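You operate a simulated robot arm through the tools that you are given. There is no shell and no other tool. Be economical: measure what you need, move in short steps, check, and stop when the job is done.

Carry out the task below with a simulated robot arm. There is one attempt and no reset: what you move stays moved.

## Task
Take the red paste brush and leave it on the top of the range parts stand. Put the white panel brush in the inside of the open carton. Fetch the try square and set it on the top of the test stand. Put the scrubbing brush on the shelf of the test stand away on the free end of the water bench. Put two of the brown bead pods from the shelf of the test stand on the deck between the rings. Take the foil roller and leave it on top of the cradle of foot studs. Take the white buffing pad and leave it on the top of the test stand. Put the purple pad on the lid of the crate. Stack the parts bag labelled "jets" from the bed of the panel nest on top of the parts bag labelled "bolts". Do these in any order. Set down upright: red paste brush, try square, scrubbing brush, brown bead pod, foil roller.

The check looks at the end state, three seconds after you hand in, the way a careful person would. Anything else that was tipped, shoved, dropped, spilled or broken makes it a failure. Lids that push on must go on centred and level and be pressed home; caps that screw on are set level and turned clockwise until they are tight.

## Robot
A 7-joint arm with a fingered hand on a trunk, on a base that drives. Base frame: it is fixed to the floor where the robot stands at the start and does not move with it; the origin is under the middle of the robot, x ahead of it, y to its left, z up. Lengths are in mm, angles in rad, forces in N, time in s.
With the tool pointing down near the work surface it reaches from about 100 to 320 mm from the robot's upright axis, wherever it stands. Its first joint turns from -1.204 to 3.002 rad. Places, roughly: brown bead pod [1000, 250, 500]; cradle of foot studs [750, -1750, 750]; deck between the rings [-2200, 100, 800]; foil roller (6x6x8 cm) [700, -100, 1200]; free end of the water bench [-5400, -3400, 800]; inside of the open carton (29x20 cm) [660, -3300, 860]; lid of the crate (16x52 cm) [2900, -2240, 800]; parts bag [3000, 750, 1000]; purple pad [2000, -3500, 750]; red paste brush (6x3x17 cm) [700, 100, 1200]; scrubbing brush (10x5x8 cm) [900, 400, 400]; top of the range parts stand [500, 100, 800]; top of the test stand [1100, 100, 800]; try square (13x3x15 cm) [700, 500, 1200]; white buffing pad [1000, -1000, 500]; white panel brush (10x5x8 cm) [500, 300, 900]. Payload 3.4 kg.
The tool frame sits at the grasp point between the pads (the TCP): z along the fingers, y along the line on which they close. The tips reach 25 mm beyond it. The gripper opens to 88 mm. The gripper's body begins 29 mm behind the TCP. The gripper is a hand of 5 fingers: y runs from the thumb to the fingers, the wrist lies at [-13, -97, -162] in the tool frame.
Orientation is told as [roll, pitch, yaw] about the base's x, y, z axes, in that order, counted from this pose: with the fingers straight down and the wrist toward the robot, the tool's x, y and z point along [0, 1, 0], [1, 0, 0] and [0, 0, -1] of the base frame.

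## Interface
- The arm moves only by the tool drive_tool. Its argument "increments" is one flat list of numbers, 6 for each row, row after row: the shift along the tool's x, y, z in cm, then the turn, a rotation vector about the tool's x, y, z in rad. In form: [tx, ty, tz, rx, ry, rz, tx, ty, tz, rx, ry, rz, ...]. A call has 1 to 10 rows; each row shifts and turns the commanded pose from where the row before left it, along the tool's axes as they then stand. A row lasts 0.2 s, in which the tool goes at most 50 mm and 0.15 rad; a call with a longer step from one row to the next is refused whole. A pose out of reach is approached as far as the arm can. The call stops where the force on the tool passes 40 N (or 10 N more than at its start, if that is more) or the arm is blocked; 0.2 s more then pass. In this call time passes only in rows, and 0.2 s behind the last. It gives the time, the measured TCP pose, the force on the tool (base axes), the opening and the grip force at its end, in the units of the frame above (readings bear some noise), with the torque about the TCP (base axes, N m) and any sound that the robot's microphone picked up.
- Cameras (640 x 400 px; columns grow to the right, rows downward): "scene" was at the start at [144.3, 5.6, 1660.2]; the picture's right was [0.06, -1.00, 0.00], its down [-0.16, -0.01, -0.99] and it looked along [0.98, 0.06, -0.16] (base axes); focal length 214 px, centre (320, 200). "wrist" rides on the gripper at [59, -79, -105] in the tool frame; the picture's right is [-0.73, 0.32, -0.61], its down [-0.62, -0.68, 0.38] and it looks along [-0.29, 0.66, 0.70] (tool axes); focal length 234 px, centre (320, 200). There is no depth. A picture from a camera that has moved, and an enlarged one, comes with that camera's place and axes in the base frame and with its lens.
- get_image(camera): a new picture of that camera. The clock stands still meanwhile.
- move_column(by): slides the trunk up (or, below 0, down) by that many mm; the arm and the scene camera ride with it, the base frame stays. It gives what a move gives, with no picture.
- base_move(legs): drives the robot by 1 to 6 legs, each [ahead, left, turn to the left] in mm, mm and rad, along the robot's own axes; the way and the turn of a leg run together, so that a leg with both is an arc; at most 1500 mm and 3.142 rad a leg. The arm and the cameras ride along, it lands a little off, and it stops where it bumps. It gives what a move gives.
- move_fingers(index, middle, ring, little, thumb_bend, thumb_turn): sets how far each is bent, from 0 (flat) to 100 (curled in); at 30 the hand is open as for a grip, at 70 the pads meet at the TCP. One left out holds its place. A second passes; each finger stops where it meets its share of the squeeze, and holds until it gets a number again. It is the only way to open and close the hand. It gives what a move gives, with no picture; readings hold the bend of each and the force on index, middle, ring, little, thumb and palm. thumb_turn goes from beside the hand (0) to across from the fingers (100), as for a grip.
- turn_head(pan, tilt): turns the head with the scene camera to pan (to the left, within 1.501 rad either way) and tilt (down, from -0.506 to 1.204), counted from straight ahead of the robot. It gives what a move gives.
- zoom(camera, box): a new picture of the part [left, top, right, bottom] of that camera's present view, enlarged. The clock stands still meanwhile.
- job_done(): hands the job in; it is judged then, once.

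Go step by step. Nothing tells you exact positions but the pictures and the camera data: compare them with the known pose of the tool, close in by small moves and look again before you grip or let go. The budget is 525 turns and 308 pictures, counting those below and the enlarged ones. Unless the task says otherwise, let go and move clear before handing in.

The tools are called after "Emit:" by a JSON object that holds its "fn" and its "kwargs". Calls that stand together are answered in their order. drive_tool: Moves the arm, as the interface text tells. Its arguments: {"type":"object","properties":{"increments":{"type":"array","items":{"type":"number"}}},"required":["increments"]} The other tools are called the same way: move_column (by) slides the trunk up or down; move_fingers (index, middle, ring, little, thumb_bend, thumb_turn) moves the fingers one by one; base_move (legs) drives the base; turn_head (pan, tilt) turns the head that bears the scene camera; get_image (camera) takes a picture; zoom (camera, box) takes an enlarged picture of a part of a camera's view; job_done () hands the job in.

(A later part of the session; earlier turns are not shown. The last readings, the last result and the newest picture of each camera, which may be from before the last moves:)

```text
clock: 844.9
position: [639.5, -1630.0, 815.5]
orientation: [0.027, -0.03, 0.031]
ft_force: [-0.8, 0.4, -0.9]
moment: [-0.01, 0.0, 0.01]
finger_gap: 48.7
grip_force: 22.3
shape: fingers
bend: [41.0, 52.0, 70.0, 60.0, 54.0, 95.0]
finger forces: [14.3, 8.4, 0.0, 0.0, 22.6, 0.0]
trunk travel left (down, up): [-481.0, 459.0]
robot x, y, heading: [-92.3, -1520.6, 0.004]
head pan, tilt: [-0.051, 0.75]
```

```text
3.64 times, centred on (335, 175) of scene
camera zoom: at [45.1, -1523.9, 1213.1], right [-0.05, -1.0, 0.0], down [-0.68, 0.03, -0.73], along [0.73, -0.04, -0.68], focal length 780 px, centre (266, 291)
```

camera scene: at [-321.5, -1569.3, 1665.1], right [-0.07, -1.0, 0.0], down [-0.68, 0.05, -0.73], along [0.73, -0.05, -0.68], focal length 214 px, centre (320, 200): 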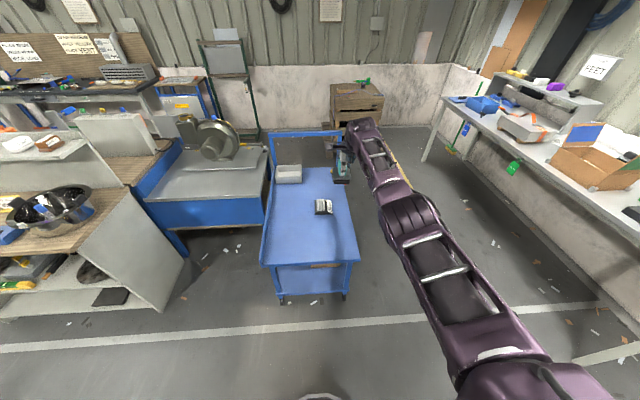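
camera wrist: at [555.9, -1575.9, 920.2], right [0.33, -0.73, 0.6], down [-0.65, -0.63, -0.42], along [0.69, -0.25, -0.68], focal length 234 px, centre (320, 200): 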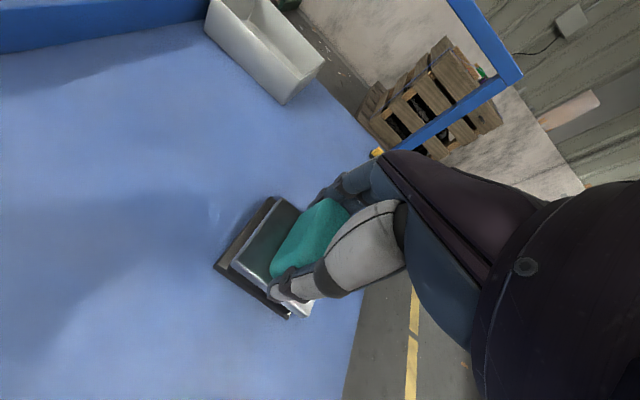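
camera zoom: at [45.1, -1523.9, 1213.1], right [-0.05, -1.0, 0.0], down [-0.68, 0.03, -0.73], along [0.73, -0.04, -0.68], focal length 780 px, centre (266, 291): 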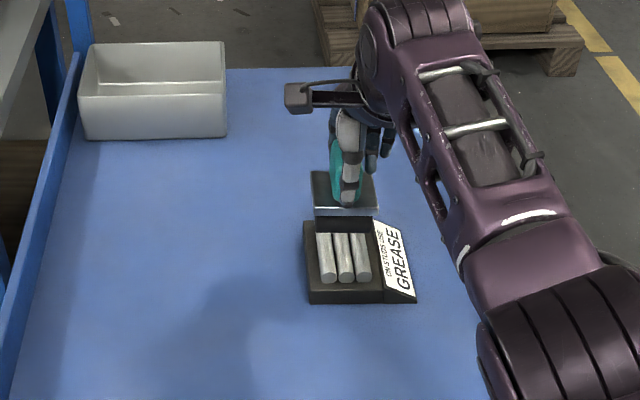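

Estimates of the cart height disagree (680–725); lower in small steps and compare.

Emit:
{"fn": "move_column", "kwargs": {"by": -35}}

Emit:
{"fn": "zoom", "kwargs": {"camera": "scene", "box": [270, 120, 400, 230]}}

Emit:
{"fn": "zoom", "kwargs": {"camera": "wrist", "box": [160, 160, 360, 360]}}

```text
clock: 845.6
position: [640.0, -1631.6, 781.9]
orientation: [0.027, -0.03, 0.032]
ft_force: [-0.2, 0.5, -1.6]
moment: [0.0, -0.03, 0.01]
finger_gap: 48.8
grip_force: 22.3
shape: fingers
bend: [41.0, 52.0, 70.0, 60.0, 54.0, 95.0]
finger forces: [14.2, 8.5, 0.1, 0.0, 22.5, 0.0]
trunk travel left (down, up): [-446.0, 494.0]
robot x, y, heading: [-87.9, -1521.0, -0.002]
head pan, tilt: [-0.051, 0.75]
```

```text
3.64 times, centred on (335, 175) of scene
camera zoom: at [45.0, -1523.9, 1178.0], right [-0.05, -1.0, 0.0], down [-0.68, 0.03, -0.73], along [0.73, -0.04, -0.68], focal length 780 px, centre (266, 291)
```

zoom: 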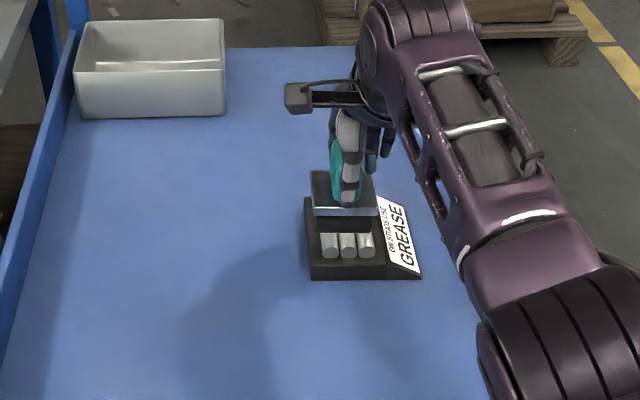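

```text
2.00 times, centred on (260, 260) of wrist
camera zoom: at [555.8, -1575.9, 885.1], right [0.33, -0.73, 0.6], down [-0.65, -0.63, -0.42], along [0.69, -0.25, -0.68], focal length 468 px, centre (440, 80)
```

zoom: 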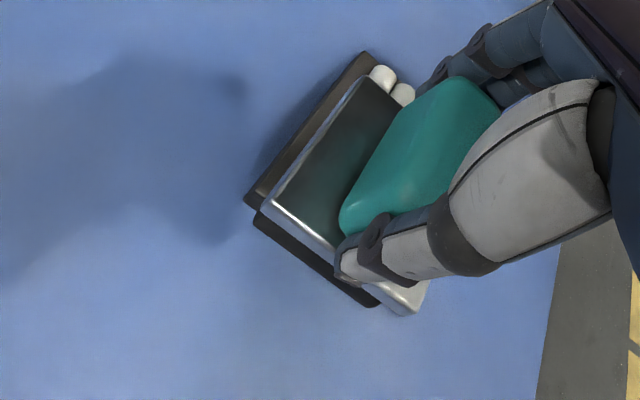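

The rods' far ends peek out beyond the roller; shift 18 mm forward and lower slowly.

Emit:
{"fn": "drive_tool", "kwargs": {"increments": [0, 1.8, 0, 0, 0, 0, 0, 0, 0.8, 0, 0, 0]}}

Emit:
{"fn": "drive_tool", "kwargs": {"increments": [0, 0, 0.8, 0, 0, 0]}}

Emit:
{"fn": "drive_tool", "kwargs": {"increments": [0, 0, 0.8, 0, 0, 0]}}

Emit:
{"fn": "zoom", "kwargs": {"camera": "wrist", "box": [160, 160, 360, 360]}}

Emit:
{"fn": "zoom", "kwargs": {"camera": "scene", "box": [270, 120, 400, 230]}}

```text
clock: 846.2
position: [652.7, -1631.1, 773.7]
orientation: [0.032, -0.029, 0.031]
ft_force: [-0.2, -0.1, -2.2]
moment: [0.01, 0.04, 0.0]
finger_gap: 48.4
grip_force: 22.4
shape: fingers
bend: [41.0, 52.0, 70.0, 60.0, 54.0, 95.0]
finger forces: [14.2, 8.2, 0.0, 0.0, 22.5, 0.0]
out of reach, approached as far as the arm can: row 1
trunk travel left (down, up): [-446.0, 494.0]
robot x, y, heading: [-86.6, -1522.8, 0.001]
head pan, tilt: [-0.051, 0.75]
```

```text
clock: 846.6
position: [653.1, -1629.0, 766.0]
orientation: [0.029, -0.032, 0.033]
ft_force: [0.6, 0.0, -1.7]
moment: [0.0, 0.0, 0.0]
finger_gap: 48.5
grip_force: 23.0
shape: fingers
bend: [41.0, 52.0, 70.0, 60.0, 54.0, 95.0]
finger forces: [14.2, 8.2, 0.1, 0.0, 22.5, 0.1]
trunk travel left (down, up): [-446.0, 494.0]
robot x, y, heading: [-84.9, -1518.1, -0.001]
head pan, tilt: [-0.051, 0.75]
```

```text
clock: 847.0
position: [653.2, -1629.3, 757.6]
orientation: [0.027, -0.032, 0.032]
ft_force: [-0.8, -0.1, -2.6]
moment: [0.0, 0.01, 0.01]
finger_gap: 48.4
grip_force: 22.6
shape: fingers
bend: [41.0, 52.0, 70.0, 60.0, 54.0, 95.0]
finger forces: [14.1, 8.4, 0.0, 0.0, 22.4, 0.0]
trunk travel left (down, up): [-446.0, 494.0]
robot x, y, heading: [-88.6, -1521.6, 0.001]
head pan, tilt: [-0.051, 0.75]
```

```text
2.00 times, centred on (260, 260) of wrist
camera zoom: at [568.9, -1574.9, 861.0], right [0.33, -0.73, 0.6], down [-0.65, -0.63, -0.42], along [0.69, -0.25, -0.68], focal length 468 px, centre (440, 80)
```

zoom: 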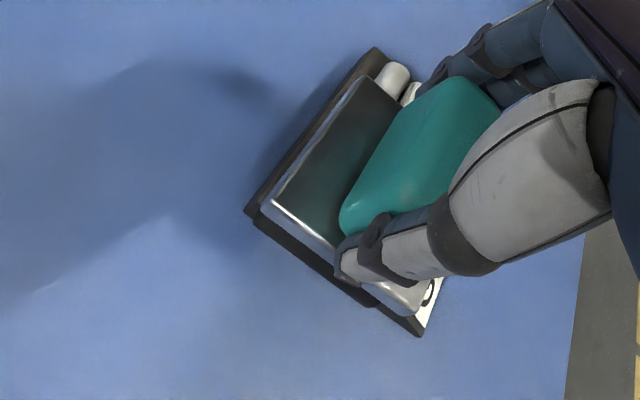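

```text
3.64 times, centred on (335, 175) of scene
camera zoom: at [45.4, -1524.0, 1178.0], right [-0.05, -1.0, 0.0], down [-0.68, 0.03, -0.73], along [0.73, -0.04, -0.68], focal length 780 px, centre (266, 291)
```

zoom: 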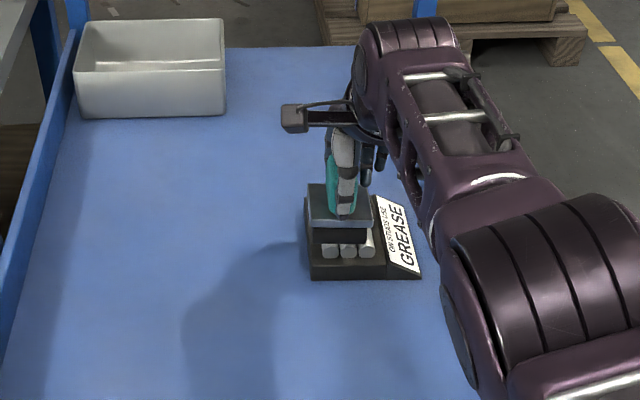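

Emit:
{"fn": "base_move", "kwargs": {"legs": [[10, 0, 0]]}}

Emit:
{"fn": "drive_tool", "kwargs": {"increments": [0, 0, 0.7, 0, 0, 0]}}

Emit:
{"fn": "drive_tool", "kwargs": {"increments": [0, 0, 0.7, 0, 0, 0]}}

Emit:
{"fn": "drive_tool", "kwargs": {"increments": [0, 0, 0.6, 0, 0, 0]}}

Emit:
{"fn": "zoom", "kwargs": {"camera": "scene", "box": [270, 120, 400, 230]}}

```text
clock: 847.8
position: [662.9, -1628.5, 757.2]
orientation: [0.027, -0.03, 0.031]
ft_force: [-0.1, -0.3, -2.0]
moment: [-0.02, 0.03, 0.03]
finger_gap: 48.4
grip_force: 22.6
shape: fingers
bend: [41.0, 52.0, 70.0, 60.0, 54.0, 95.0]
finger forces: [14.3, 8.3, 0.0, 0.0, 22.4, 0.1]
trunk travel left (down, up): [-446.0, 494.0]
robot x, y, heading: [-78.5, -1519.3, 0.0]
head pan, tilt: [-0.051, 0.75]
```

```text
clock: 848.2
position: [662.4, -1628.5, 750.3]
orientation: [0.026, -0.031, 0.031]
ft_force: [-0.4, -0.3, -0.8]
moment: [0.02, -0.04, 0.0]
finger_gap: 48.7
grip_force: 22.4
shape: fingers
bend: [41.0, 52.0, 70.0, 60.0, 54.0, 95.0]
finger forces: [14.2, 8.4, 0.0, 0.1, 22.5, 0.0]
trunk travel left (down, up): [-446.0, 494.0]
robot x, y, heading: [-80.2, -1520.2, -0.005]
head pan, tilt: [-0.051, 0.75]
```

```text
clock: 848.6
position: [661.5, -1629.1, 743.9]
orientation: [0.029, -0.031, 0.031]
ft_force: [-0.1, -0.2, -1.4]
moment: [-0.02, -0.01, 0.02]
finger_gap: 48.2
grip_force: 22.3
shape: fingers
bend: [41.0, 52.0, 70.0, 60.0, 54.0, 95.0]
finger forces: [14.2, 8.2, 0.0, 0.0, 22.4, 0.0]
trunk travel left (down, up): [-446.0, 494.0]
robot x, y, heading: [-76.5, -1520.4, 0.002]
head pan, tilt: [-0.051, 0.75]
```

```text
clock: 849.0
position: [659.3, -1628.9, 737.5]
orientation: [0.028, -0.033, 0.032]
ft_force: [-0.4, -0.4, -2.7]
moment: [-0.02, -0.01, 0.03]
finger_gap: 48.6
grip_force: 22.6
shape: fingers
bend: [41.0, 52.0, 70.0, 60.0, 54.0, 95.0]
finger forces: [14.1, 8.2, 0.0, 0.0, 22.4, 0.0]
out of reach, approached as far as the arm can: row 1
trunk travel left (down, up): [-446.0, 494.0]
robot x, y, heading: [-79.2, -1518.5, 0.001]
head pan, tilt: [-0.051, 0.75]
```

```text
3.64 times, centred on (335, 175) of scene
camera zoom: at [55.5, -1524.1, 1178.0], right [-0.05, -1.0, 0.0], down [-0.68, 0.03, -0.73], along [0.73, -0.04, -0.68], focal length 780 px, centre (266, 291)
```

zoom: 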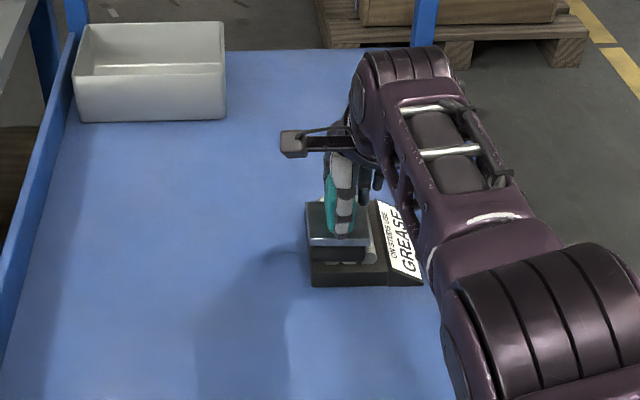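

Emit:
{"fn": "drive_tool", "kwargs": {"increments": [-0.8, 0, 0, 0, 0, 0]}}

Emit:
{"fn": "move_column", "kwargs": {"by": -7}}

Emit:
{"fn": "move_column", "kwargs": {"by": -6}}

Emit:
{"fn": "zoom", "kwargs": {"camera": "wrist", "box": [160, 160, 360, 360]}}

```text
clock: 849.4
position: [658.6, -1637.5, 738.2]
orientation: [0.03, -0.032, 0.031]
ft_force: [-0.2, -0.4, -1.1]
moment: [0.01, -0.01, -0.01]
finger_gap: 48.4
grip_force: 22.3
shape: fingers
bend: [41.0, 52.0, 70.0, 60.0, 54.0, 95.0]
finger forces: [14.2, 8.2, 0.1, 0.0, 22.4, 0.0]
trunk travel left (down, up): [-446.0, 494.0]
robot x, y, heading: [-75.3, -1519.1, -0.001]
head pan, tilt: [-0.051, 0.75]
```

```text
clock: 849.9
position: [659.3, -1637.2, 729.4]
orientation: [0.027, -0.032, 0.032]
ft_force: [0.3, 0.0, -0.6]
moment: [-0.01, 0.01, -0.01]
finger_gap: 48.5
grip_force: 22.6
shape: fingers
bend: [41.0, 52.0, 70.0, 60.0, 54.0, 95.0]
finger forces: [14.2, 8.3, 0.0, 0.0, 22.3, 0.1]
trunk travel left (down, up): [-439.0, 501.0]
robot x, y, heading: [-78.9, -1519.2, 0.002]
head pan, tilt: [-0.051, 0.75]
```

```text
clock: 850.5
position: [658.8, -1637.5, 726.5]
orientation: [0.029, -0.035, 0.03]
ft_force: [-1.4, 1.0, 4.3]
moment: [-0.05, -0.09, 0.03]
finger_gap: 48.5
grip_force: 22.9
shape: fingers
bend: [41.0, 52.0, 70.0, 60.0, 54.0, 95.0]
finger forces: [13.8, 8.5, 0.0, 0.2, 23.1, 0.0]
trunk travel left (down, up): [-433.0, 507.0]
robot x, y, heading: [-77.9, -1520.5, -0.002]
head pan, tilt: [-0.051, 0.75]
```

```text
2.00 times, centred on (260, 260) of wrist
camera zoom: at [574.9, -1581.9, 829.8], right [0.33, -0.73, 0.6], down [-0.65, -0.63, -0.42], along [0.69, -0.25, -0.68], focal length 468 px, centre (440, 80)
```

zoom: 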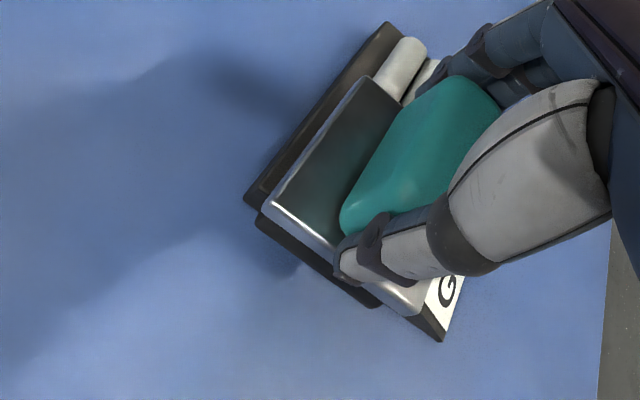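

Emit:
{"fn": "move_column", "kwargs": {"by": 8}}

Emit:
{"fn": "base_move", "kwargs": {"legs": [[13, -3, 0]]}}

Emit:
{"fn": "move_column", "kwargs": {"by": -8}}

Emit:
{"fn": "move_column", "kwargs": {"by": -3}}

Emit:
{"fn": "zoom", "kwargs": {"camera": "wrist", "box": [160, 160, 360, 360]}}

```text
clock: 851.1
position: [658.7, -1636.0, 732.3]
orientation: [0.027, -0.029, 0.031]
ft_force: [-0.1, -0.1, -1.4]
moment: [-0.02, 0.0, -0.03]
finger_gap: 48.4
grip_force: 22.5
shape: fingers
bend: [41.0, 52.0, 70.0, 60.0, 54.0, 95.0]
finger forces: [14.3, 8.4, 0.0, 0.0, 22.6, 0.0]
trunk travel left (down, up): [-441.0, 499.0]
robot x, y, heading: [-78.0, -1519.1, 0.0]
head pan, tilt: [-0.051, 0.75]
```

```text
clock: 851.8
position: [672.9, -1640.3, 731.6]
orientation: [0.028, -0.03, 0.033]
ft_force: [0.5, 0.6, -1.3]
moment: [-0.01, -0.01, 0.02]
finger_gap: 48.6
grip_force: 22.1
shape: fingers
bend: [41.0, 52.0, 70.0, 60.0, 54.0, 95.0]
finger forces: [14.1, 8.3, 0.0, 0.0, 22.6, 0.0]
trunk travel left (down, up): [-441.0, 499.0]
robot x, y, heading: [-65.4, -1521.3, 0.006]
head pan, tilt: [-0.051, 0.75]
```

```text
clock: 852.4
position: [671.6, -1639.8, 726.5]
orientation: [0.027, -0.035, 0.033]
ft_force: [-1.3, 2.2, 4.2]
moment: [-0.04, -0.05, 0.02]
finger_gap: 48.3
grip_force: 22.7
shape: fingers
bend: [41.0, 52.0, 70.0, 60.0, 54.0, 95.0]
finger forces: [13.8, 8.3, 0.1, 0.1, 23.5, 0.0]
trunk travel left (down, up): [-433.0, 507.0]
robot x, y, heading: [-66.4, -1523.0, 0.005]
head pan, tilt: [-0.051, 0.75]
```

```text
clock: 852.9
position: [670.1, -1638.0, 725.5]
orientation: [0.028, -0.037, 0.033]
ft_force: [-1.7, 2.4, 12.0]
moment: [-0.05, -0.28, -0.06]
finger_gap: 48.6
grip_force: 23.4
shape: fingers
bend: [41.0, 52.0, 70.0, 60.0, 54.0, 95.0]
finger forces: [13.3, 9.0, 0.0, 0.0, 24.3, 0.0]
trunk travel left (down, up): [-430.0, 510.0]
robot x, y, heading: [-68.3, -1520.8, 0.002]
head pan, tilt: [-0.051, 0.75]
```

```text
2.00 times, centred on (260, 260) of wrist
camera zoom: at [586.7, -1584.7, 828.6], right [0.32, -0.73, 0.6], down [-0.65, -0.63, -0.43], along [0.69, -0.25, -0.68], focal length 468 px, centre (440, 80)
```

zoom: 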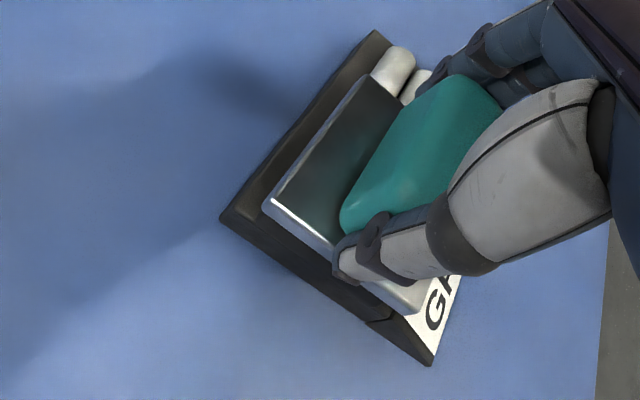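

Centred on the rods now. Release gently and rise.

Emit:
{"fn": "move_fingers", "kwargs": {"index": 33, "middle": 40, "ring": 50, "little": 50, "thumb_bend": 42}}

Emit:
{"fn": "move_fingers", "kwargs": {"index": 26, "middle": 26, "ring": 35, "little": 35, "thumb_bend": 28}}

Emit:
{"fn": "move_column", "kwargs": {"by": 250}}

Emit:
{"fn": "get_image", "kwargs": {"camera": "wrist"}}

```text
clock: 853.9
position: [671.9, -1639.8, 722.0]
orientation: [0.028, -0.032, 0.031]
ft_force: [-2.0, 0.6, 0.2]
moment: [0.01, 0.0, -0.01]
finger_gap: 69.4
grip_force: 0.6
shape: fingers
bend: [33.0, 40.0, 50.0, 50.0, 42.0, 97.0]
finger forces: [0.0, 0.0, 0.0, 0.1, 0.9, 0.0]
trunk travel left (down, up): [-430.0, 510.0]
robot x, y, heading: [-64.4, -1523.2, 0.001]
head pan, tilt: [-0.051, 0.75]
```

```text
clock: 854.9
position: [671.3, -1640.7, 722.5]
orientation: [0.029, -0.032, 0.031]
ft_force: [-0.6, -0.4, 1.2]
moment: [0.03, 0.03, 0.0]
finger_gap: 90.9
grip_force: 0.0
shape: fingers
bend: [26.0, 26.0, 35.0, 35.0, 28.0, 97.0]
finger forces: [0.0, 0.1, 0.0, 0.0, 0.0, 0.1]
trunk travel left (down, up): [-430.0, 510.0]
robot x, y, heading: [-69.3, -1522.9, -0.001]
head pan, tilt: [-0.051, 0.75]
```

```text
clock: 857.5
position: [671.4, -1640.4, 972.1]
orientation: [0.027, -0.031, 0.032]
ft_force: [-0.1, 0.4, 0.0]
moment: [0.0, 0.0, -0.02]
finger_gap: 90.8
grip_force: 0.0
shape: fingers
bend: [26.0, 26.0, 35.0, 35.0, 28.0, 97.0]
finger forces: [0.0, 0.0, 0.1, 0.1, 0.1, 0.0]
trunk travel left (down, up): [-680.0, 260.0]
robot x, y, heading: [-66.0, -1520.7, -0.0]
head pan, tilt: [-0.051, 0.75]
```

```text
39 pictures are left
camera wrist: at [588.5, -1585.5, 1075.3], right [0.33, -0.73, 0.6], down [-0.65, -0.63, -0.42], along [0.69, -0.25, -0.68], focal length 234 px, centre (320, 200)
```

wrist: 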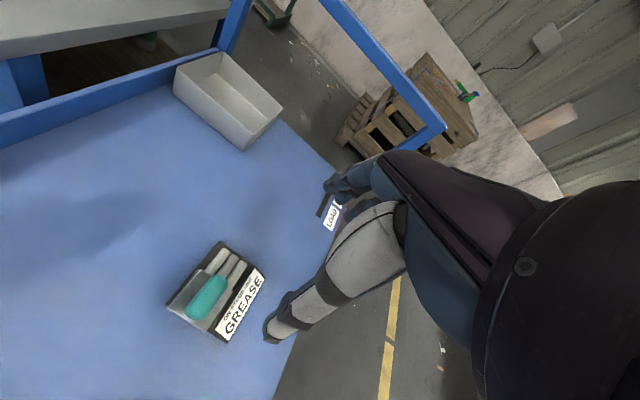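

The foil roller sits on the studs. Now pod 2: drive back to the test stand's north end.

Emit:
{"fn": "move_column", "kwargs": {"by": 250}}

Emit:
{"fn": "base_move", "kwargs": {"legs": [[-340, 0, 0], [0, 1050, 0], [0, 1050, 0], [0, 1000, 0]]}}

Emit:
{"fn": "base_move", "kwargs": {"legs": [[1400, 0, 0], [260, 0, 0], [0, 0, -1.58]]}}

Emit:
{"fn": "move_column", "kwargs": {"by": -400}}

Emit:
{"fn": "move_column", "kwargs": {"by": -310}}

Emit:
{"fn": "turn_head", "kwargs": {"pan": 0.0, "tilt": 0.45}}

Emit:
{"fn": "get_image", "kwargs": {"camera": "scene"}}

```text
clock: 860.1
position: [671.6, -1639.3, 1222.3]
orientation: [0.028, -0.032, 0.032]
ft_force: [0.2, 0.0, 0.5]
moment: [0.02, 0.0, 0.01]
finger_gap: 90.8
grip_force: 0.1
shape: fingers
bend: [26.0, 26.0, 35.0, 35.0, 28.0, 97.0]
finger forces: [0.0, 0.0, 0.1, 0.1, 0.1, 0.0]
trunk travel left (down, up): [-930.0, 10.0]
robot x, y, heading: [-66.3, -1527.9, 0.002]
head pan, tilt: [-0.051, 0.75]
```

```text
clock: 877.1
position: [298.1, 1474.2, 1222.0]
orientation: [0.029, -0.032, 0.04]
ft_force: [-0.4, -0.4, 0.4]
moment: [-0.01, 0.03, 0.0]
finger_gap: 90.5
grip_force: 0.0
shape: fingers
bend: [26.0, 26.0, 35.0, 35.0, 28.0, 97.0]
finger forces: [0.1, 0.1, 0.0, 0.1, 0.0, 0.0]
trunk travel left (down, up): [-930.0, 10.0]
robot x, y, heading: [-438.7, 1584.4, 0.009]
head pan, tilt: [-0.051, 0.75]
```

```text
clock: 889.4
position: [1107.2, 869.9, 1222.5]
orientation: [0.028, -0.032, -1.525]
ft_force: [1.6, 0.4, -0.7]
moment: [0.01, -0.03, 0.01]
finger_gap: 90.8
grip_force: 0.0
shape: fingers
bend: [26.0, 26.0, 35.0, 35.0, 28.0, 97.0]
finger forces: [0.0, 0.1, 0.0, 0.0, 0.0, 0.0]
trunk travel left (down, up): [-930.0, 10.0]
robot x, y, heading: [1212.1, 1609.3, -1.556]
head pan, tilt: [-0.051, 0.75]
```

```text
clock: 893.2
position: [1107.3, 870.4, 823.3]
orientation: [0.029, -0.033, -1.525]
ft_force: [-0.1, -0.1, 0.2]
moment: [0.01, 0.02, -0.03]
finger_gap: 90.8
grip_force: 0.0
shape: fingers
bend: [26.0, 26.0, 35.0, 35.0, 28.0, 97.0]
finger forces: [0.0, 0.0, 0.0, 0.0, 0.1, 0.0]
trunk travel left (down, up): [-530.0, 410.0]
robot x, y, heading: [1213.7, 1611.0, -1.559]
head pan, tilt: [-0.051, 0.75]
```

```text
clock: 896.3
position: [1106.9, 869.2, 511.1]
orientation: [0.028, -0.031, -1.525]
ft_force: [0.9, -0.5, -0.3]
moment: [0.01, 0.02, 0.02]
finger_gap: 90.7
grip_force: 0.1
shape: fingers
bend: [26.0, 26.0, 35.0, 35.0, 28.0, 97.0]
finger forces: [0.0, 0.0, 0.0, 0.0, 0.0, 0.1]
trunk travel left (down, up): [-220.0, 720.0]
robot x, y, heading: [1213.2, 1611.3, -1.554]
head pan, tilt: [-0.051, 0.75]
```

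```text
clock: 897.1
position: [1107.0, 870.9, 512.2]
orientation: [0.028, -0.033, -1.526]
ft_force: [0.8, 0.2, -0.1]
moment: [-0.01, 0.01, -0.01]
finger_gap: 91.0
grip_force: 0.0
shape: fingers
bend: [26.0, 26.0, 35.0, 35.0, 28.0, 97.0]
finger forces: [0.0, 0.0, 0.0, 0.0, 0.0, 0.0]
trunk travel left (down, up): [-220.0, 720.0]
robot x, y, heading: [1209.5, 1610.3, -1.559]
head pan, tilt: [0.0, 0.45]
```

```text
38 pictures are left
camera scene: at [1217.5, 1468.2, 978.5], right [-1.0, -0.01, 0.0], down [-0.01, 0.44, -0.9], along [0.01, -0.9, -0.44], focal length 214 px, centre (320, 200)
```

scene: 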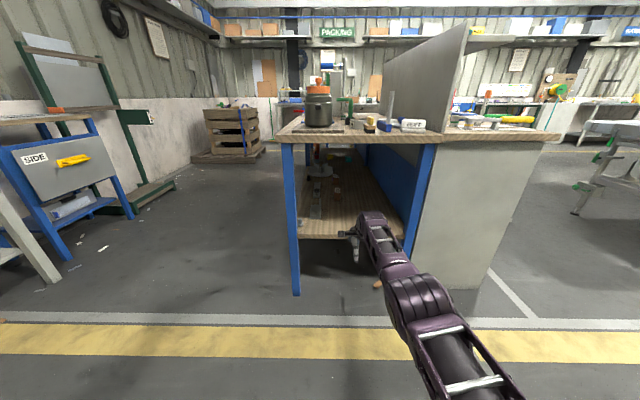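

Emit:
{"fn": "base_move", "kwargs": {"legs": [[470, 14, -0.015]]}}

Emit:
{"fn": "get_image", "kwargs": {"camera": "wrist"}}

```text
clock: 899.9
position: [1115.7, 398.3, 511.8]
orientation: [0.03, -0.032, -1.539]
ft_force: [-0.1, 0.2, -0.3]
moment: [0.0, 0.0, 0.01]
finger_gap: 91.1
grip_force: 0.1
shape: fingers
bend: [26.0, 26.0, 35.0, 35.0, 28.0, 97.0]
finger forces: [0.0, 0.0, 0.1, 0.0, 0.0, 0.0]
trunk travel left (down, up): [-220.0, 720.0]
robot x, y, heading: [1233.8, 1135.6, -1.569]
head pan, tilt: [0.0, 0.45]
```

```text
37 pictures are left
camera wrist: at [1169.0, 484.1, 615.4], right [-0.73, -0.33, 0.6], down [-0.63, 0.65, -0.42], along [-0.25, -0.69, -0.68], focal length 234 px, centre (320, 200)
```

wrist: 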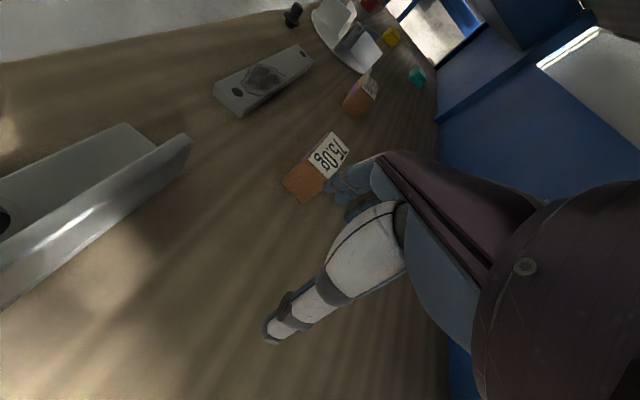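

Pod 2 lies with its long (~83 mm) side along y. I'll open wide to straddle it lengthwise; advance above it.

Emit:
{"fn": "move_fingers", "kwargs": {"index": 14, "middle": 14, "ring": 14, "little": 14, "thumb_bend": 12}}

Emit:
{"fn": "base_move", "kwargs": {"legs": [[155, 8, 0]]}}

Emit:
{"fn": "get_image", "kwargs": {"camera": "wrist"}}

```text
clock: 900.9
position: [1115.6, 400.1, 513.6]
orientation: [0.028, -0.031, -1.537]
ft_force: [0.1, 0.3, 0.5]
moment: [0.01, 0.01, 0.01]
finger_gap: 115.2
grip_force: 0.0
shape: fingers
bend: [14.0, 14.0, 14.0, 14.0, 12.0, 97.0]
finger forces: [0.1, 0.1, 0.0, 0.0, 0.1, 0.1]
trunk travel left (down, up): [-220.0, 720.0]
robot x, y, heading: [1232.1, 1143.1, -1.564]
head pan, tilt: [0.0, 0.45]
```

```text
clock: 902.3
position: [1124.8, 243.2, 512.5]
orientation: [0.028, -0.032, -1.538]
ft_force: [-0.6, 0.3, -0.3]
moment: [-0.02, -0.03, -0.01]
finger_gap: 114.9
grip_force: 0.1
shape: fingers
bend: [14.0, 14.0, 14.0, 14.0, 12.0, 97.0]
finger forces: [0.0, 0.1, 0.0, 0.1, 0.1, 0.1]
trunk travel left (down, up): [-220.0, 720.0]
robot x, y, heading: [1239.9, 978.8, -1.572]
head pan, tilt: [0.0, 0.45]
```

```text
36 pictures are left
camera wrist: at [1177.1, 327.8, 615.3], right [-0.73, -0.33, 0.6], down [-0.63, 0.65, -0.42], along [-0.25, -0.69, -0.68], focal length 234 px, centre (320, 200)
```

wrist: 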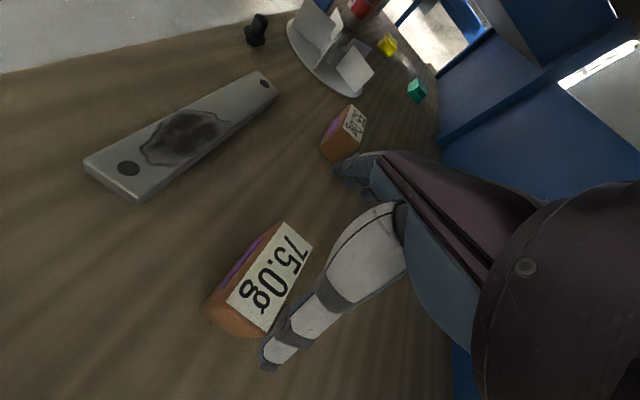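

Emit:
{"fn": "move_column", "kwargs": {"by": -76}}

Emit:
{"fn": "zoom", "kwargs": {"camera": "wrist", "box": [140, 160, 400, 400]}}

```text
clock: 903.5
position: [1123.9, 242.5, 437.0]
orientation: [0.028, -0.034, -1.538]
ft_force: [-0.1, 2.6, 3.3]
moment: [0.06, -0.01, 0.0]
finger_gap: 116.4
grip_force: 2.8
shape: fingers
bend: [14.0, 14.0, 14.0, 14.0, 11.0, 97.0]
finger forces: [1.1, 0.0, 0.0, 0.1, 3.9, 0.0]
trunk travel left (down, up): [-144.0, 796.0]
robot x, y, heading: [1240.1, 979.8, -1.563]
head pan, tilt: [0.0, 0.45]
```

```text
1.67 times, centred on (270, 280) of wrist
camera zoom: at [1177.2, 328.3, 540.5], right [-0.73, -0.33, 0.6], down [-0.63, 0.65, -0.42], along [-0.25, -0.69, -0.68], focal length 390 px, centre (403, 67)
```

zoom: 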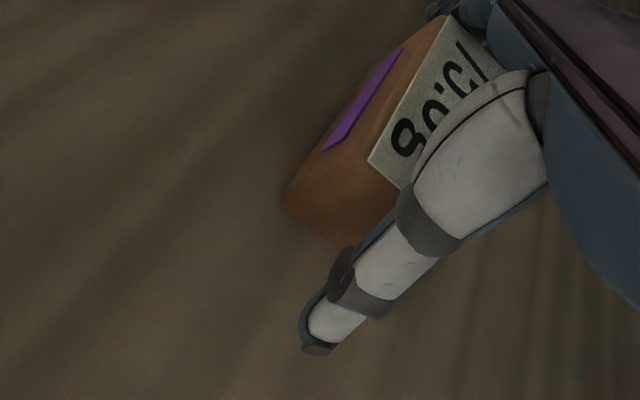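

Both sides just touch the pod; close here.

Emit:
{"fn": "move_fingers", "kwargs": {"index": 45, "middle": 45, "ring": 30, "little": 20, "thumb_bend": 45}}

Emit:
{"fn": "move_column", "kwargs": {"by": 35}}

Emit:
{"fn": "get_image", "kwargs": {"camera": "wrist"}}

```text
clock: 904.5
position: [1124.2, 243.7, 438.8]
orientation: [0.028, -0.035, -1.537]
ft_force: [-0.2, -2.7, 11.9]
moment: [-0.65, -0.09, 0.0]
finger_gap: 100.9
grip_force: 25.4
shape: fingers
bend: [18.0, 37.0, 30.0, 20.0, 37.0, 97.0]
finger forces: [20.1, 6.8, 0.1, 0.1, 23.4, 0.0]
trunk travel left (down, up): [-144.0, 796.0]
robot x, y, heading: [1237.5, 981.5, -1.569]
head pan, tilt: [0.0, 0.45]
```

```text
clock: 905.2
position: [1124.4, 242.9, 470.4]
orientation: [0.029, -0.03, -1.539]
ft_force: [-1.2, -0.1, -3.3]
moment: [-0.01, -0.01, -0.04]
finger_gap: 87.7
grip_force: 12.9
shape: fingers
bend: [23.0, 39.0, 30.0, 20.0, 39.0, 97.0]
finger forces: [5.8, 7.4, 0.1, 0.0, 13.4, 0.0]
trunk travel left (down, up): [-179.0, 761.0]
robot x, y, heading: [1242.0, 980.0, -1.57]
head pan, tilt: [0.0, 0.45]
```

```text
34 pictures are left
camera wrist: at [1177.1, 327.8, 573.3], right [-0.73, -0.33, 0.6], down [-0.63, 0.65, -0.42], along [-0.25, -0.69, -0.68], focal length 234 px, centre (320, 200)
```

wrist: 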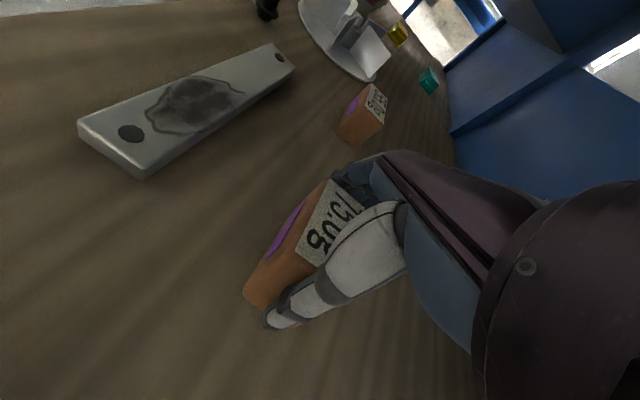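

Held lengthwise; squeeze more for the trip.

Emit:
{"fn": "move_fingers", "kwargs": {"index": 62, "middle": 62, "thumb_bend": 60}}

Emit:
{"fn": "move_column", "kwargs": {"by": 15}}

Emit:
{"fn": "base_move", "kwargs": {"legs": [[-590, 0, 0]]}}

Emit:
{"fn": "get_image", "kwargs": {"camera": "wrist"}}

```text
clock: 906.2
position: [1123.7, 241.4, 471.8]
orientation: [0.027, -0.033, -1.538]
ft_force: [-0.2, 0.5, -1.7]
moment: [-0.02, 0.0, 0.04]
finger_gap: 84.3
grip_force: 27.3
shape: fingers
bend: [25.0, 42.0, 30.0, 20.0, 40.0, 96.0]
finger forces: [14.2, 12.5, 0.0, 0.0, 27.3, 0.0]
trunk travel left (down, up): [-179.0, 761.0]
robot x, y, heading: [1240.4, 980.6, -1.571]
head pan, tilt: [0.0, 0.45]
```

```text
clock: 906.9
position: [1123.8, 242.8, 486.5]
orientation: [0.027, -0.03, -1.536]
ft_force: [0.1, 0.4, -2.1]
moment: [-0.02, 0.01, 0.0]
finger_gap: 84.3
grip_force: 27.1
shape: fingers
bend: [25.0, 42.0, 30.0, 20.0, 40.0, 96.0]
finger forces: [14.3, 12.6, 0.0, 0.0, 27.2, 0.0]
trunk travel left (down, up): [-194.0, 746.0]
robot x, y, heading: [1236.2, 980.3, -1.573]
head pan, tilt: [0.0, 0.45]
```

```text
clock: 910.2
position: [1124.0, 837.3, 486.5]
orientation: [0.028, -0.032, -1.536]
ft_force: [-0.3, -0.3, -2.1]
moment: [-0.02, 0.0, 0.0]
finger_gap: 84.1
grip_force: 27.3
shape: fingers
bend: [25.0, 42.0, 30.0, 20.0, 40.0, 96.0]
finger forces: [14.2, 12.6, 0.1, 0.1, 27.2, 0.0]
trunk travel left (down, up): [-194.0, 746.0]
robot x, y, heading: [1239.2, 1576.7, -1.567]
head pan, tilt: [0.0, 0.45]
```

```text
33 pictures are left
camera wrist: at [1176.8, 922.5, 589.1], right [-0.73, -0.33, 0.6], down [-0.64, 0.65, -0.42], along [-0.25, -0.69, -0.68], focal length 234 px, centre (320, 200)
```

wrist: 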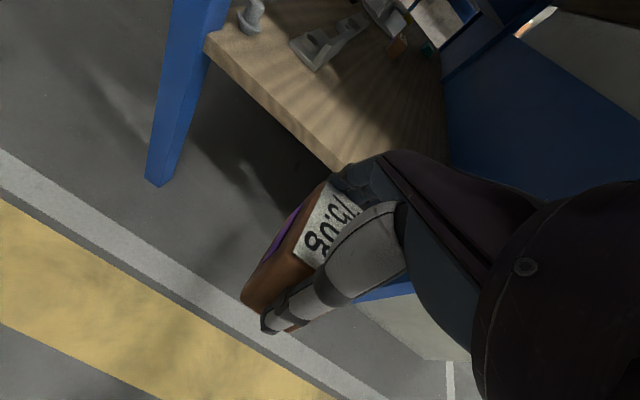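

Good hold. Raise and drive around to the trolley's south side.

Emit:
{"fn": "move_column", "kwargs": {"by": 400}}

Emit:
{"fn": "move_column", "kwargs": {"by": 320}}

Emit:
{"fn": "base_move", "kwargs": {"legs": [[0, 0, -1.572], [1400, 0, 0], [125, 0, 0], [0, 0, 1.57]]}}

Emit:
{"fn": "base_move", "kwargs": {"legs": [[1100, 0, 0], [1100, 0, 0], [1050, 0, 0], [0, 0, -1.57], [1000, 0, 0], [885, 0, 0]]}}

Emit:
{"fn": "base_move", "kwargs": {"legs": [[0, 0, -1.57]]}}

```text
clock: 914.1
position: [1123.2, 837.9, 885.3]
orientation: [0.028, -0.029, -1.537]
ft_force: [-0.5, 0.3, -2.9]
moment: [0.01, 0.01, 0.0]
finger_gap: 83.9
grip_force: 26.9
shape: fingers
bend: [25.0, 42.0, 30.0, 20.0, 40.0, 96.0]
finger forces: [14.1, 12.6, 0.1, 0.1, 27.2, 0.0]
trunk travel left (down, up): [-594.0, 346.0]
robot x, y, heading: [1236.7, 1572.8, -1.566]
head pan, tilt: [0.0, 0.45]
```

```text
clock: 917.2
position: [1123.4, 836.4, 1204.9]
orientation: [0.027, -0.032, -1.536]
ft_force: [0.2, 0.7, -2.3]
moment: [0.01, -0.03, 0.0]
finger_gap: 84.2
grip_force: 27.1
shape: fingers
bend: [25.0, 42.0, 30.0, 20.0, 40.0, 96.0]
finger forces: [14.2, 12.6, 0.0, 0.0, 27.0, 0.1]
trunk travel left (down, up): [-914.0, 26.0]
robot x, y, heading: [1237.1, 1577.4, -1.561]
head pan, tilt: [0.0, 0.45]
```

```text
clock: 932.8
position: [-402.1, 814.9, 1205.1]
orientation: [0.028, -0.029, -1.523]
ft_force: [-0.9, 0.8, -2.8]
moment: [-0.03, -0.03, 0.01]
finger_gap: 83.1
grip_force: 23.0
shape: fingers
bend: [25.0, 43.0, 30.0, 20.0, 40.0, 96.0]
finger forces: [11.8, 11.3, 0.0, 0.0, 22.7, 0.0]
trunk travel left (down, up): [-914.0, 26.0]
robot x, y, heading: [-299.0, 1557.7, -1.548]
head pan, tilt: [0.0, 0.45]
```

```text
clock: 961.5
position: [-2812.4, -1693.2, 1206.3]
orientation: [0.027, -0.033, -3.067]
ft_force: [0.0, 0.3, -2.0]
moment: [0.01, 0.02, 0.02]
finger_gap: 82.3
grip_force: 21.3
shape: fingers
bend: [26.0, 43.0, 30.0, 20.0, 40.0, 96.0]
finger forces: [11.4, 10.7, 0.1, 0.0, 21.5, 0.0]
trunk travel left (down, up): [-914.0, 26.0]
robot x, y, heading: [-2068.8, -1776.8, -3.098]
head pan, tilt: [0.0, 0.45]
```

```text
clock: 965.7
position: [-1989.0, -1034.0, 1205.6]
orientation: [0.027, -0.031, 1.653]
ft_force: [-0.4, 0.3, -2.2]
moment: [-0.01, -0.03, -0.02]
finger_gap: 81.5
grip_force: 20.7
shape: fingers
bend: [26.0, 44.0, 30.0, 20.0, 40.0, 96.0]
finger forces: [11.0, 10.1, 0.1, 0.1, 20.4, 0.0]
trunk travel left (down, up): [-914.0, 26.0]
robot x, y, heading: [-2070.3, -1778.1, 1.624]
head pan, tilt: [0.0, 0.45]
```

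Emit:
{"fn": "move_fingers", "kwargs": {"index": 72, "middle": 72, "thumb_bend": 70}}

Emit:
{"fn": "base_move", "kwargs": {"legs": [[0, 0, -0.05], [990, 105, 0]]}}

Emit:
{"fn": "move_column", "kwargs": {"by": -330}}

Emit:
{"fn": "get_image", "kwargs": {"camera": "wrist"}}

```text
clock: 966.7
position: [-1990.5, -1034.6, 1204.8]
orientation: [0.028, -0.03, 1.653]
ft_force: [-0.8, -0.3, -1.7]
moment: [0.02, -0.01, 0.03]
finger_gap: 78.7
grip_force: 28.9
shape: fingers
bend: [23.0, 43.0, 30.0, 20.0, 44.0, 95.0]
finger forces: [15.0, 14.1, 0.0, 0.1, 28.4, 0.0]
trunk travel left (down, up): [-914.0, 26.0]
robot x, y, heading: [-2069.6, -1776.4, 1.619]
head pan, tilt: [0.0, 0.45]
```

```text
clock: 972.3
position: [-2052.7, -45.2, 1206.5]
orientation: [0.029, -0.029, 1.6]
ft_force: [0.1, -0.1, -1.5]
moment: [-0.01, -0.01, 0.01]
finger_gap: 78.6
grip_force: 28.6
shape: fingers
bend: [23.0, 43.0, 30.0, 20.0, 44.0, 95.0]
finger forces: [14.9, 14.1, 0.1, 0.0, 28.1, 0.0]
trunk travel left (down, up): [-914.0, 26.0]
robot x, y, heading: [-2175.2, -779.3, 1.563]
head pan, tilt: [0.0, 0.45]
```

```text
clock: 975.5
position: [-2052.2, -44.9, 876.2]
orientation: [0.028, -0.03, 1.599]
ft_force: [-0.5, 0.3, -2.2]
moment: [0.04, 0.03, 0.01]
finger_gap: 78.4
grip_force: 29.1
shape: fingers
bend: [23.0, 43.0, 30.0, 20.0, 44.0, 95.0]
finger forces: [14.9, 14.1, 0.0, 0.0, 28.2, 0.0]
trunk travel left (down, up): [-584.0, 356.0]
robot x, y, heading: [-2168.9, -781.4, 1.566]
head pan, tilt: [0.0, 0.45]
```

```text
32 pictures are left
camera wrist: at [-2106.0, -126.9, 979.0], right [0.73, 0.33, 0.6], down [0.63, -0.65, -0.42], along [0.25, 0.69, -0.68], focal length 234 px, centre (320, 200)
```

wrist: 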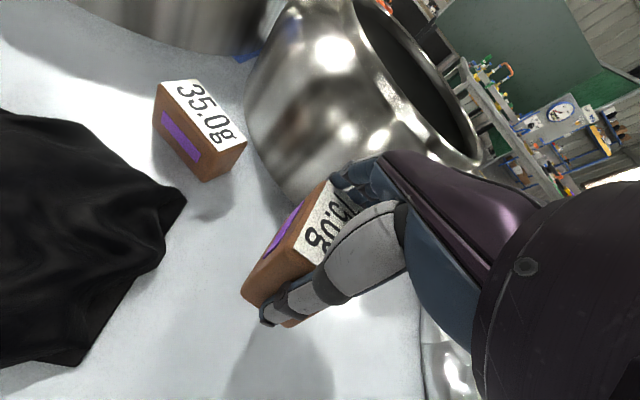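

Emit:
{"fn": "base_move", "kwargs": {"legs": [[-18, 0, 0]]}}

Emit:
{"fn": "move_column", "kwargs": {"by": -72}}

Emit:
{"fn": "move_column", "kwargs": {"by": -8}}

Emit:
{"fn": "move_column", "kwargs": {"by": -6}}

Emit:
{"fn": "get_image", "kwargs": {"camera": "wrist"}}

```text
clock: 976.3
position: [-2053.8, -61.9, 876.5]
orientation: [0.029, -0.031, 1.599]
ft_force: [-0.7, -0.7, -2.2]
moment: [-0.02, -0.03, -0.01]
finger_gap: 78.3
grip_force: 28.2
shape: fingers
bend: [23.0, 43.0, 30.0, 20.0, 44.0, 95.0]
finger forces: [15.0, 14.1, 0.1, 0.0, 28.2, 0.0]
trunk travel left (down, up): [-584.0, 356.0]
robot x, y, heading: [-2171.9, -802.0, 1.566]
head pan, tilt: [0.0, 0.45]
```

```text
clock: 977.4
position: [-2053.1, -63.4, 806.3]
orientation: [0.028, -0.036, 1.598]
ft_force: [0.7, 0.1, 4.9]
moment: [0.29, 0.05, -0.03]
finger_gap: 78.4
grip_force: 28.6
shape: fingers
bend: [22.0, 42.0, 30.0, 20.0, 45.0, 95.0]
finger forces: [15.7, 13.5, 0.1, 0.0, 27.2, 0.0]
trunk travel left (down, up): [-512.0, 428.0]
robot x, y, heading: [-2175.3, -801.5, 1.573]
head pan, tilt: [0.0, 0.45]
```

```text
clock: 978.0
position: [-2051.5, -65.1, 803.5]
orientation: [0.028, -0.044, 1.598]
ft_force: [4.5, -2.1, 25.2]
moment: [0.98, 0.19, -0.08]
finger_gap: 79.2
grip_force: 28.1
shape: fingers
bend: [21.0, 41.0, 30.0, 20.0, 47.0, 95.0]
finger forces: [16.9, 12.4, 0.1, 0.2, 26.9, 0.0]
trunk travel left (down, up): [-504.0, 436.0]
robot x, y, heading: [-2176.2, -799.5, 1.569]
head pan, tilt: [0.0, 0.45]
```

```text
clock: 978.5
position: [-2054.5, -66.5, 798.7]
orientation: [0.028, -0.042, 1.598]
ft_force: [2.2, -3.8, 28.6]
moment: [1.11, 0.19, -0.07]
finger_gap: 78.3
grip_force: 32.9
shape: fingers
bend: [20.0, 41.0, 30.0, 20.0, 49.0, 94.0]
finger forces: [19.5, 12.7, 0.7, 0.1, 33.0, 0.0]
trunk travel left (down, up): [-498.0, 442.0]
robot x, y, heading: [-2169.1, -799.9, 1.567]
head pan, tilt: [0.0, 0.45]
```

```text
31 pictures are left
camera wrist: at [-2106.6, -150.1, 900.1], right [0.73, 0.32, 0.6], down [0.63, -0.65, -0.43], along [0.25, 0.69, -0.68], focal length 234 px, centre (320, 200)
```

wrist: 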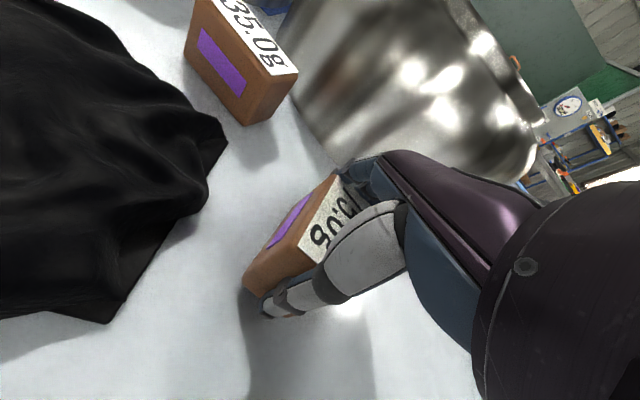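

On the deck. Release gently.

Emit:
{"fn": "move_fingers", "kwargs": {"index": 17, "middle": 20, "ring": 16, "little": 16, "thumb_bend": 30}}

Emit:
{"fn": "move_fingers", "kwargs": {"index": 12, "middle": 12, "thumb_bend": 12}}

Emit:
{"fn": "move_column", "kwargs": {"by": 150}}

Emit:
{"fn": "get_image", "kwargs": {"camera": "wrist"}}

```text
clock: 979.5
position: [-2053.6, -63.2, 790.4]
orientation: [0.028, -0.03, 1.599]
ft_force: [0.8, -1.4, 2.4]
moment: [0.12, -0.03, 0.01]
finger_gap: 105.8
grip_force: 4.0
shape: fingers
bend: [15.0, 20.0, 16.0, 16.0, 28.0, 97.0]
finger forces: [3.6, 0.0, 0.0, 0.0, 4.2, 0.1]
trunk travel left (down, up): [-498.0, 442.0]
robot x, y, heading: [-2172.7, -803.4, 1.57]
head pan, tilt: [0.0, 0.45]
```

```text
clock: 980.5
position: [-2051.4, -61.4, 790.9]
orientation: [0.026, -0.032, 1.6]
ft_force: [0.0, 0.2, 0.9]
moment: [0.02, 0.02, 0.01]
finger_gap: 117.4
grip_force: 0.1
shape: fingers
bend: [12.0, 12.0, 16.0, 16.0, 12.0, 97.0]
finger forces: [0.1, 0.1, 0.1, 0.0, 0.1, 0.1]
trunk travel left (down, up): [-498.0, 442.0]
robot x, y, heading: [-2174.8, -799.3, 1.567]
head pan, tilt: [0.0, 0.45]
```

```text
clock: 982.3
position: [-2052.6, -63.5, 940.2]
orientation: [0.028, -0.03, 1.598]
ft_force: [-0.7, 0.5, 0.3]
moment: [0.03, 0.0, 0.02]
finger_gap: 117.4
grip_force: 0.0
shape: fingers
bend: [12.0, 12.0, 16.0, 16.0, 12.0, 97.0]
finger forces: [0.0, 0.0, 0.0, 0.0, 0.0, 0.1]
trunk travel left (down, up): [-648.0, 292.0]
robot x, y, heading: [-2173.4, -802.0, 1.568]
head pan, tilt: [0.0, 0.45]
```

```text
30 pictures are left
camera wrist: at [-2106.0, -145.2, 1043.0], right [0.73, 0.33, 0.6], down [0.63, -0.65, -0.42], along [0.25, 0.69, -0.68], focal length 234 px, centre (320, 200)
```

wrist: 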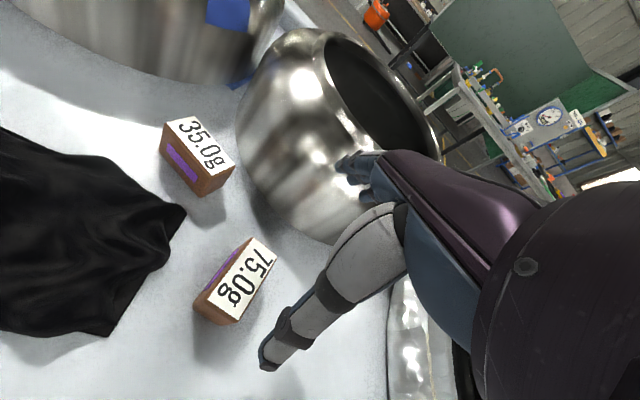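

Both pods stand upright on the deck. Last: the "jets" parts bag at the panel nest near (3000,750). Drive there.

Emit:
{"fn": "move_column", "kwargs": {"by": 285}}

Emit:
{"fn": "base_move", "kwargs": {"legs": [[-860, 0, 0], [0, 0, -1.568], [950, 0, 0], [900, 0, 0], [0, 1100, 0], [0, 1100, 0]]}}

Emit:
{"fn": "base_move", "kwargs": {"legs": [[0, 1050, 0], [1200, 0, 0], [1000, 0, 0], [0, -500, 0]]}}

Emit:
{"fn": "turn_head", "kwargs": {"pan": 0.0, "tilt": 0.4}}

Emit:
{"fn": "get_image", "kwargs": {"camera": "scene"}}

```text
clock: 985.2
position: [-2051.6, -62.4, 1224.3]
orientation: [0.028, -0.029, 1.598]
ft_force: [-0.6, -0.7, 0.0]
moment: [0.0, 0.0, -0.02]
finger_gap: 117.0
grip_force: 0.0
shape: fingers
bend: [12.0, 12.0, 16.0, 16.0, 12.0, 97.0]
finger forces: [0.0, 0.0, 0.0, 0.0, 0.0, 0.0]
trunk travel left (down, up): [-933.0, 7.0]
robot x, y, heading: [-2173.8, -803.2, 1.572]
head pan, tilt: [0.0, 0.45]
```

```text
clock: 1013.0
position: [460.7, 391.7, 1224.5]
orientation: [0.03, -0.029, 0.016]
ft_force: [0.1, -0.2, -0.6]
moment: [0.0, 0.01, 0.05]
finger_gap: 117.3
grip_force: 0.0
shape: fingers
bend: [12.0, 12.0, 16.0, 16.0, 12.0, 97.0]
finger forces: [0.0, 0.1, 0.0, 0.0, 0.1, 0.0]
trunk travel left (down, up): [-933.0, 7.0]
robot x, y, heading: [-274.3, 519.4, -0.015]
head pan, tilt: [0.0, 0.45]
```

```text
clock: 1031.5
position: [2679.9, 894.2, 1224.8]
orientation: [0.028, -0.029, 0.004]
ft_force: [-0.3, 0.5, 0.2]
moment: [0.01, 0.01, 0.01]
finger_gap: 117.1
grip_force: 0.1
shape: fingers
bend: [12.0, 12.0, 16.0, 16.0, 12.0, 97.0]
finger forces: [0.1, 0.0, 0.0, 0.1, 0.0, 0.0]
trunk travel left (down, up): [-933.0, 7.0]
robot x, y, heading: [1944.9, 1032.5, -0.03]
head pan, tilt: [0.0, 0.45]
```

```text
clock: 1032.2
position: [2680.3, 893.9, 1225.2]
orientation: [0.028, -0.029, 0.004]
ft_force: [0.4, 0.5, 0.2]
moment: [-0.01, -0.02, -0.02]
finger_gap: 117.0
grip_force: 0.1
shape: fingers
bend: [12.0, 12.0, 16.0, 16.0, 12.0, 97.0]
finger forces: [0.0, 0.1, 0.1, 0.0, 0.0, 0.0]
trunk travel left (down, up): [-933.0, 7.0]
robot x, y, heading: [1945.2, 1029.1, -0.027]
head pan, tilt: [0.0, 0.4]
```

```text
29 pictures are left
camera scene: at [2089.8, 1027.1, 1696.2], right [-0.03, -1.0, 0.0], down [-0.39, 0.01, -0.92], along [0.92, -0.03, -0.39], focal length 214 px, centre (320, 200)
```

scene: 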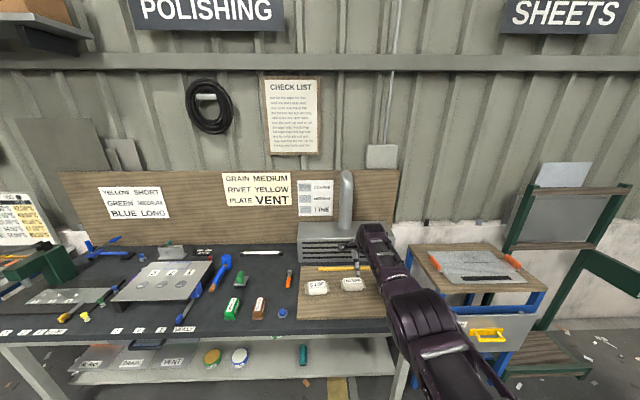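

Emit:
{"fn": "zoom", "kwargs": {"camera": "scene", "box": [260, 220, 440, 340]}}

```text
3.33 times, centred on (350, 280) of scene
camera zoom: at [2089.8, 1027.1, 1696.2], right [-0.03, -1.0, 0.0], down [-0.39, 0.01, -0.92], along [0.92, -0.03, -0.39], focal length 715 px, centre (220, -67)
```

zoom: 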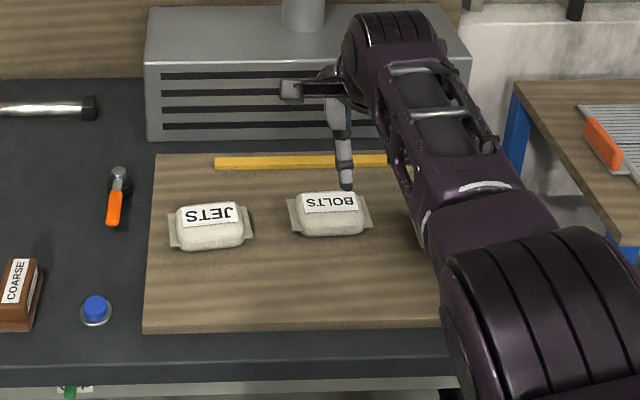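

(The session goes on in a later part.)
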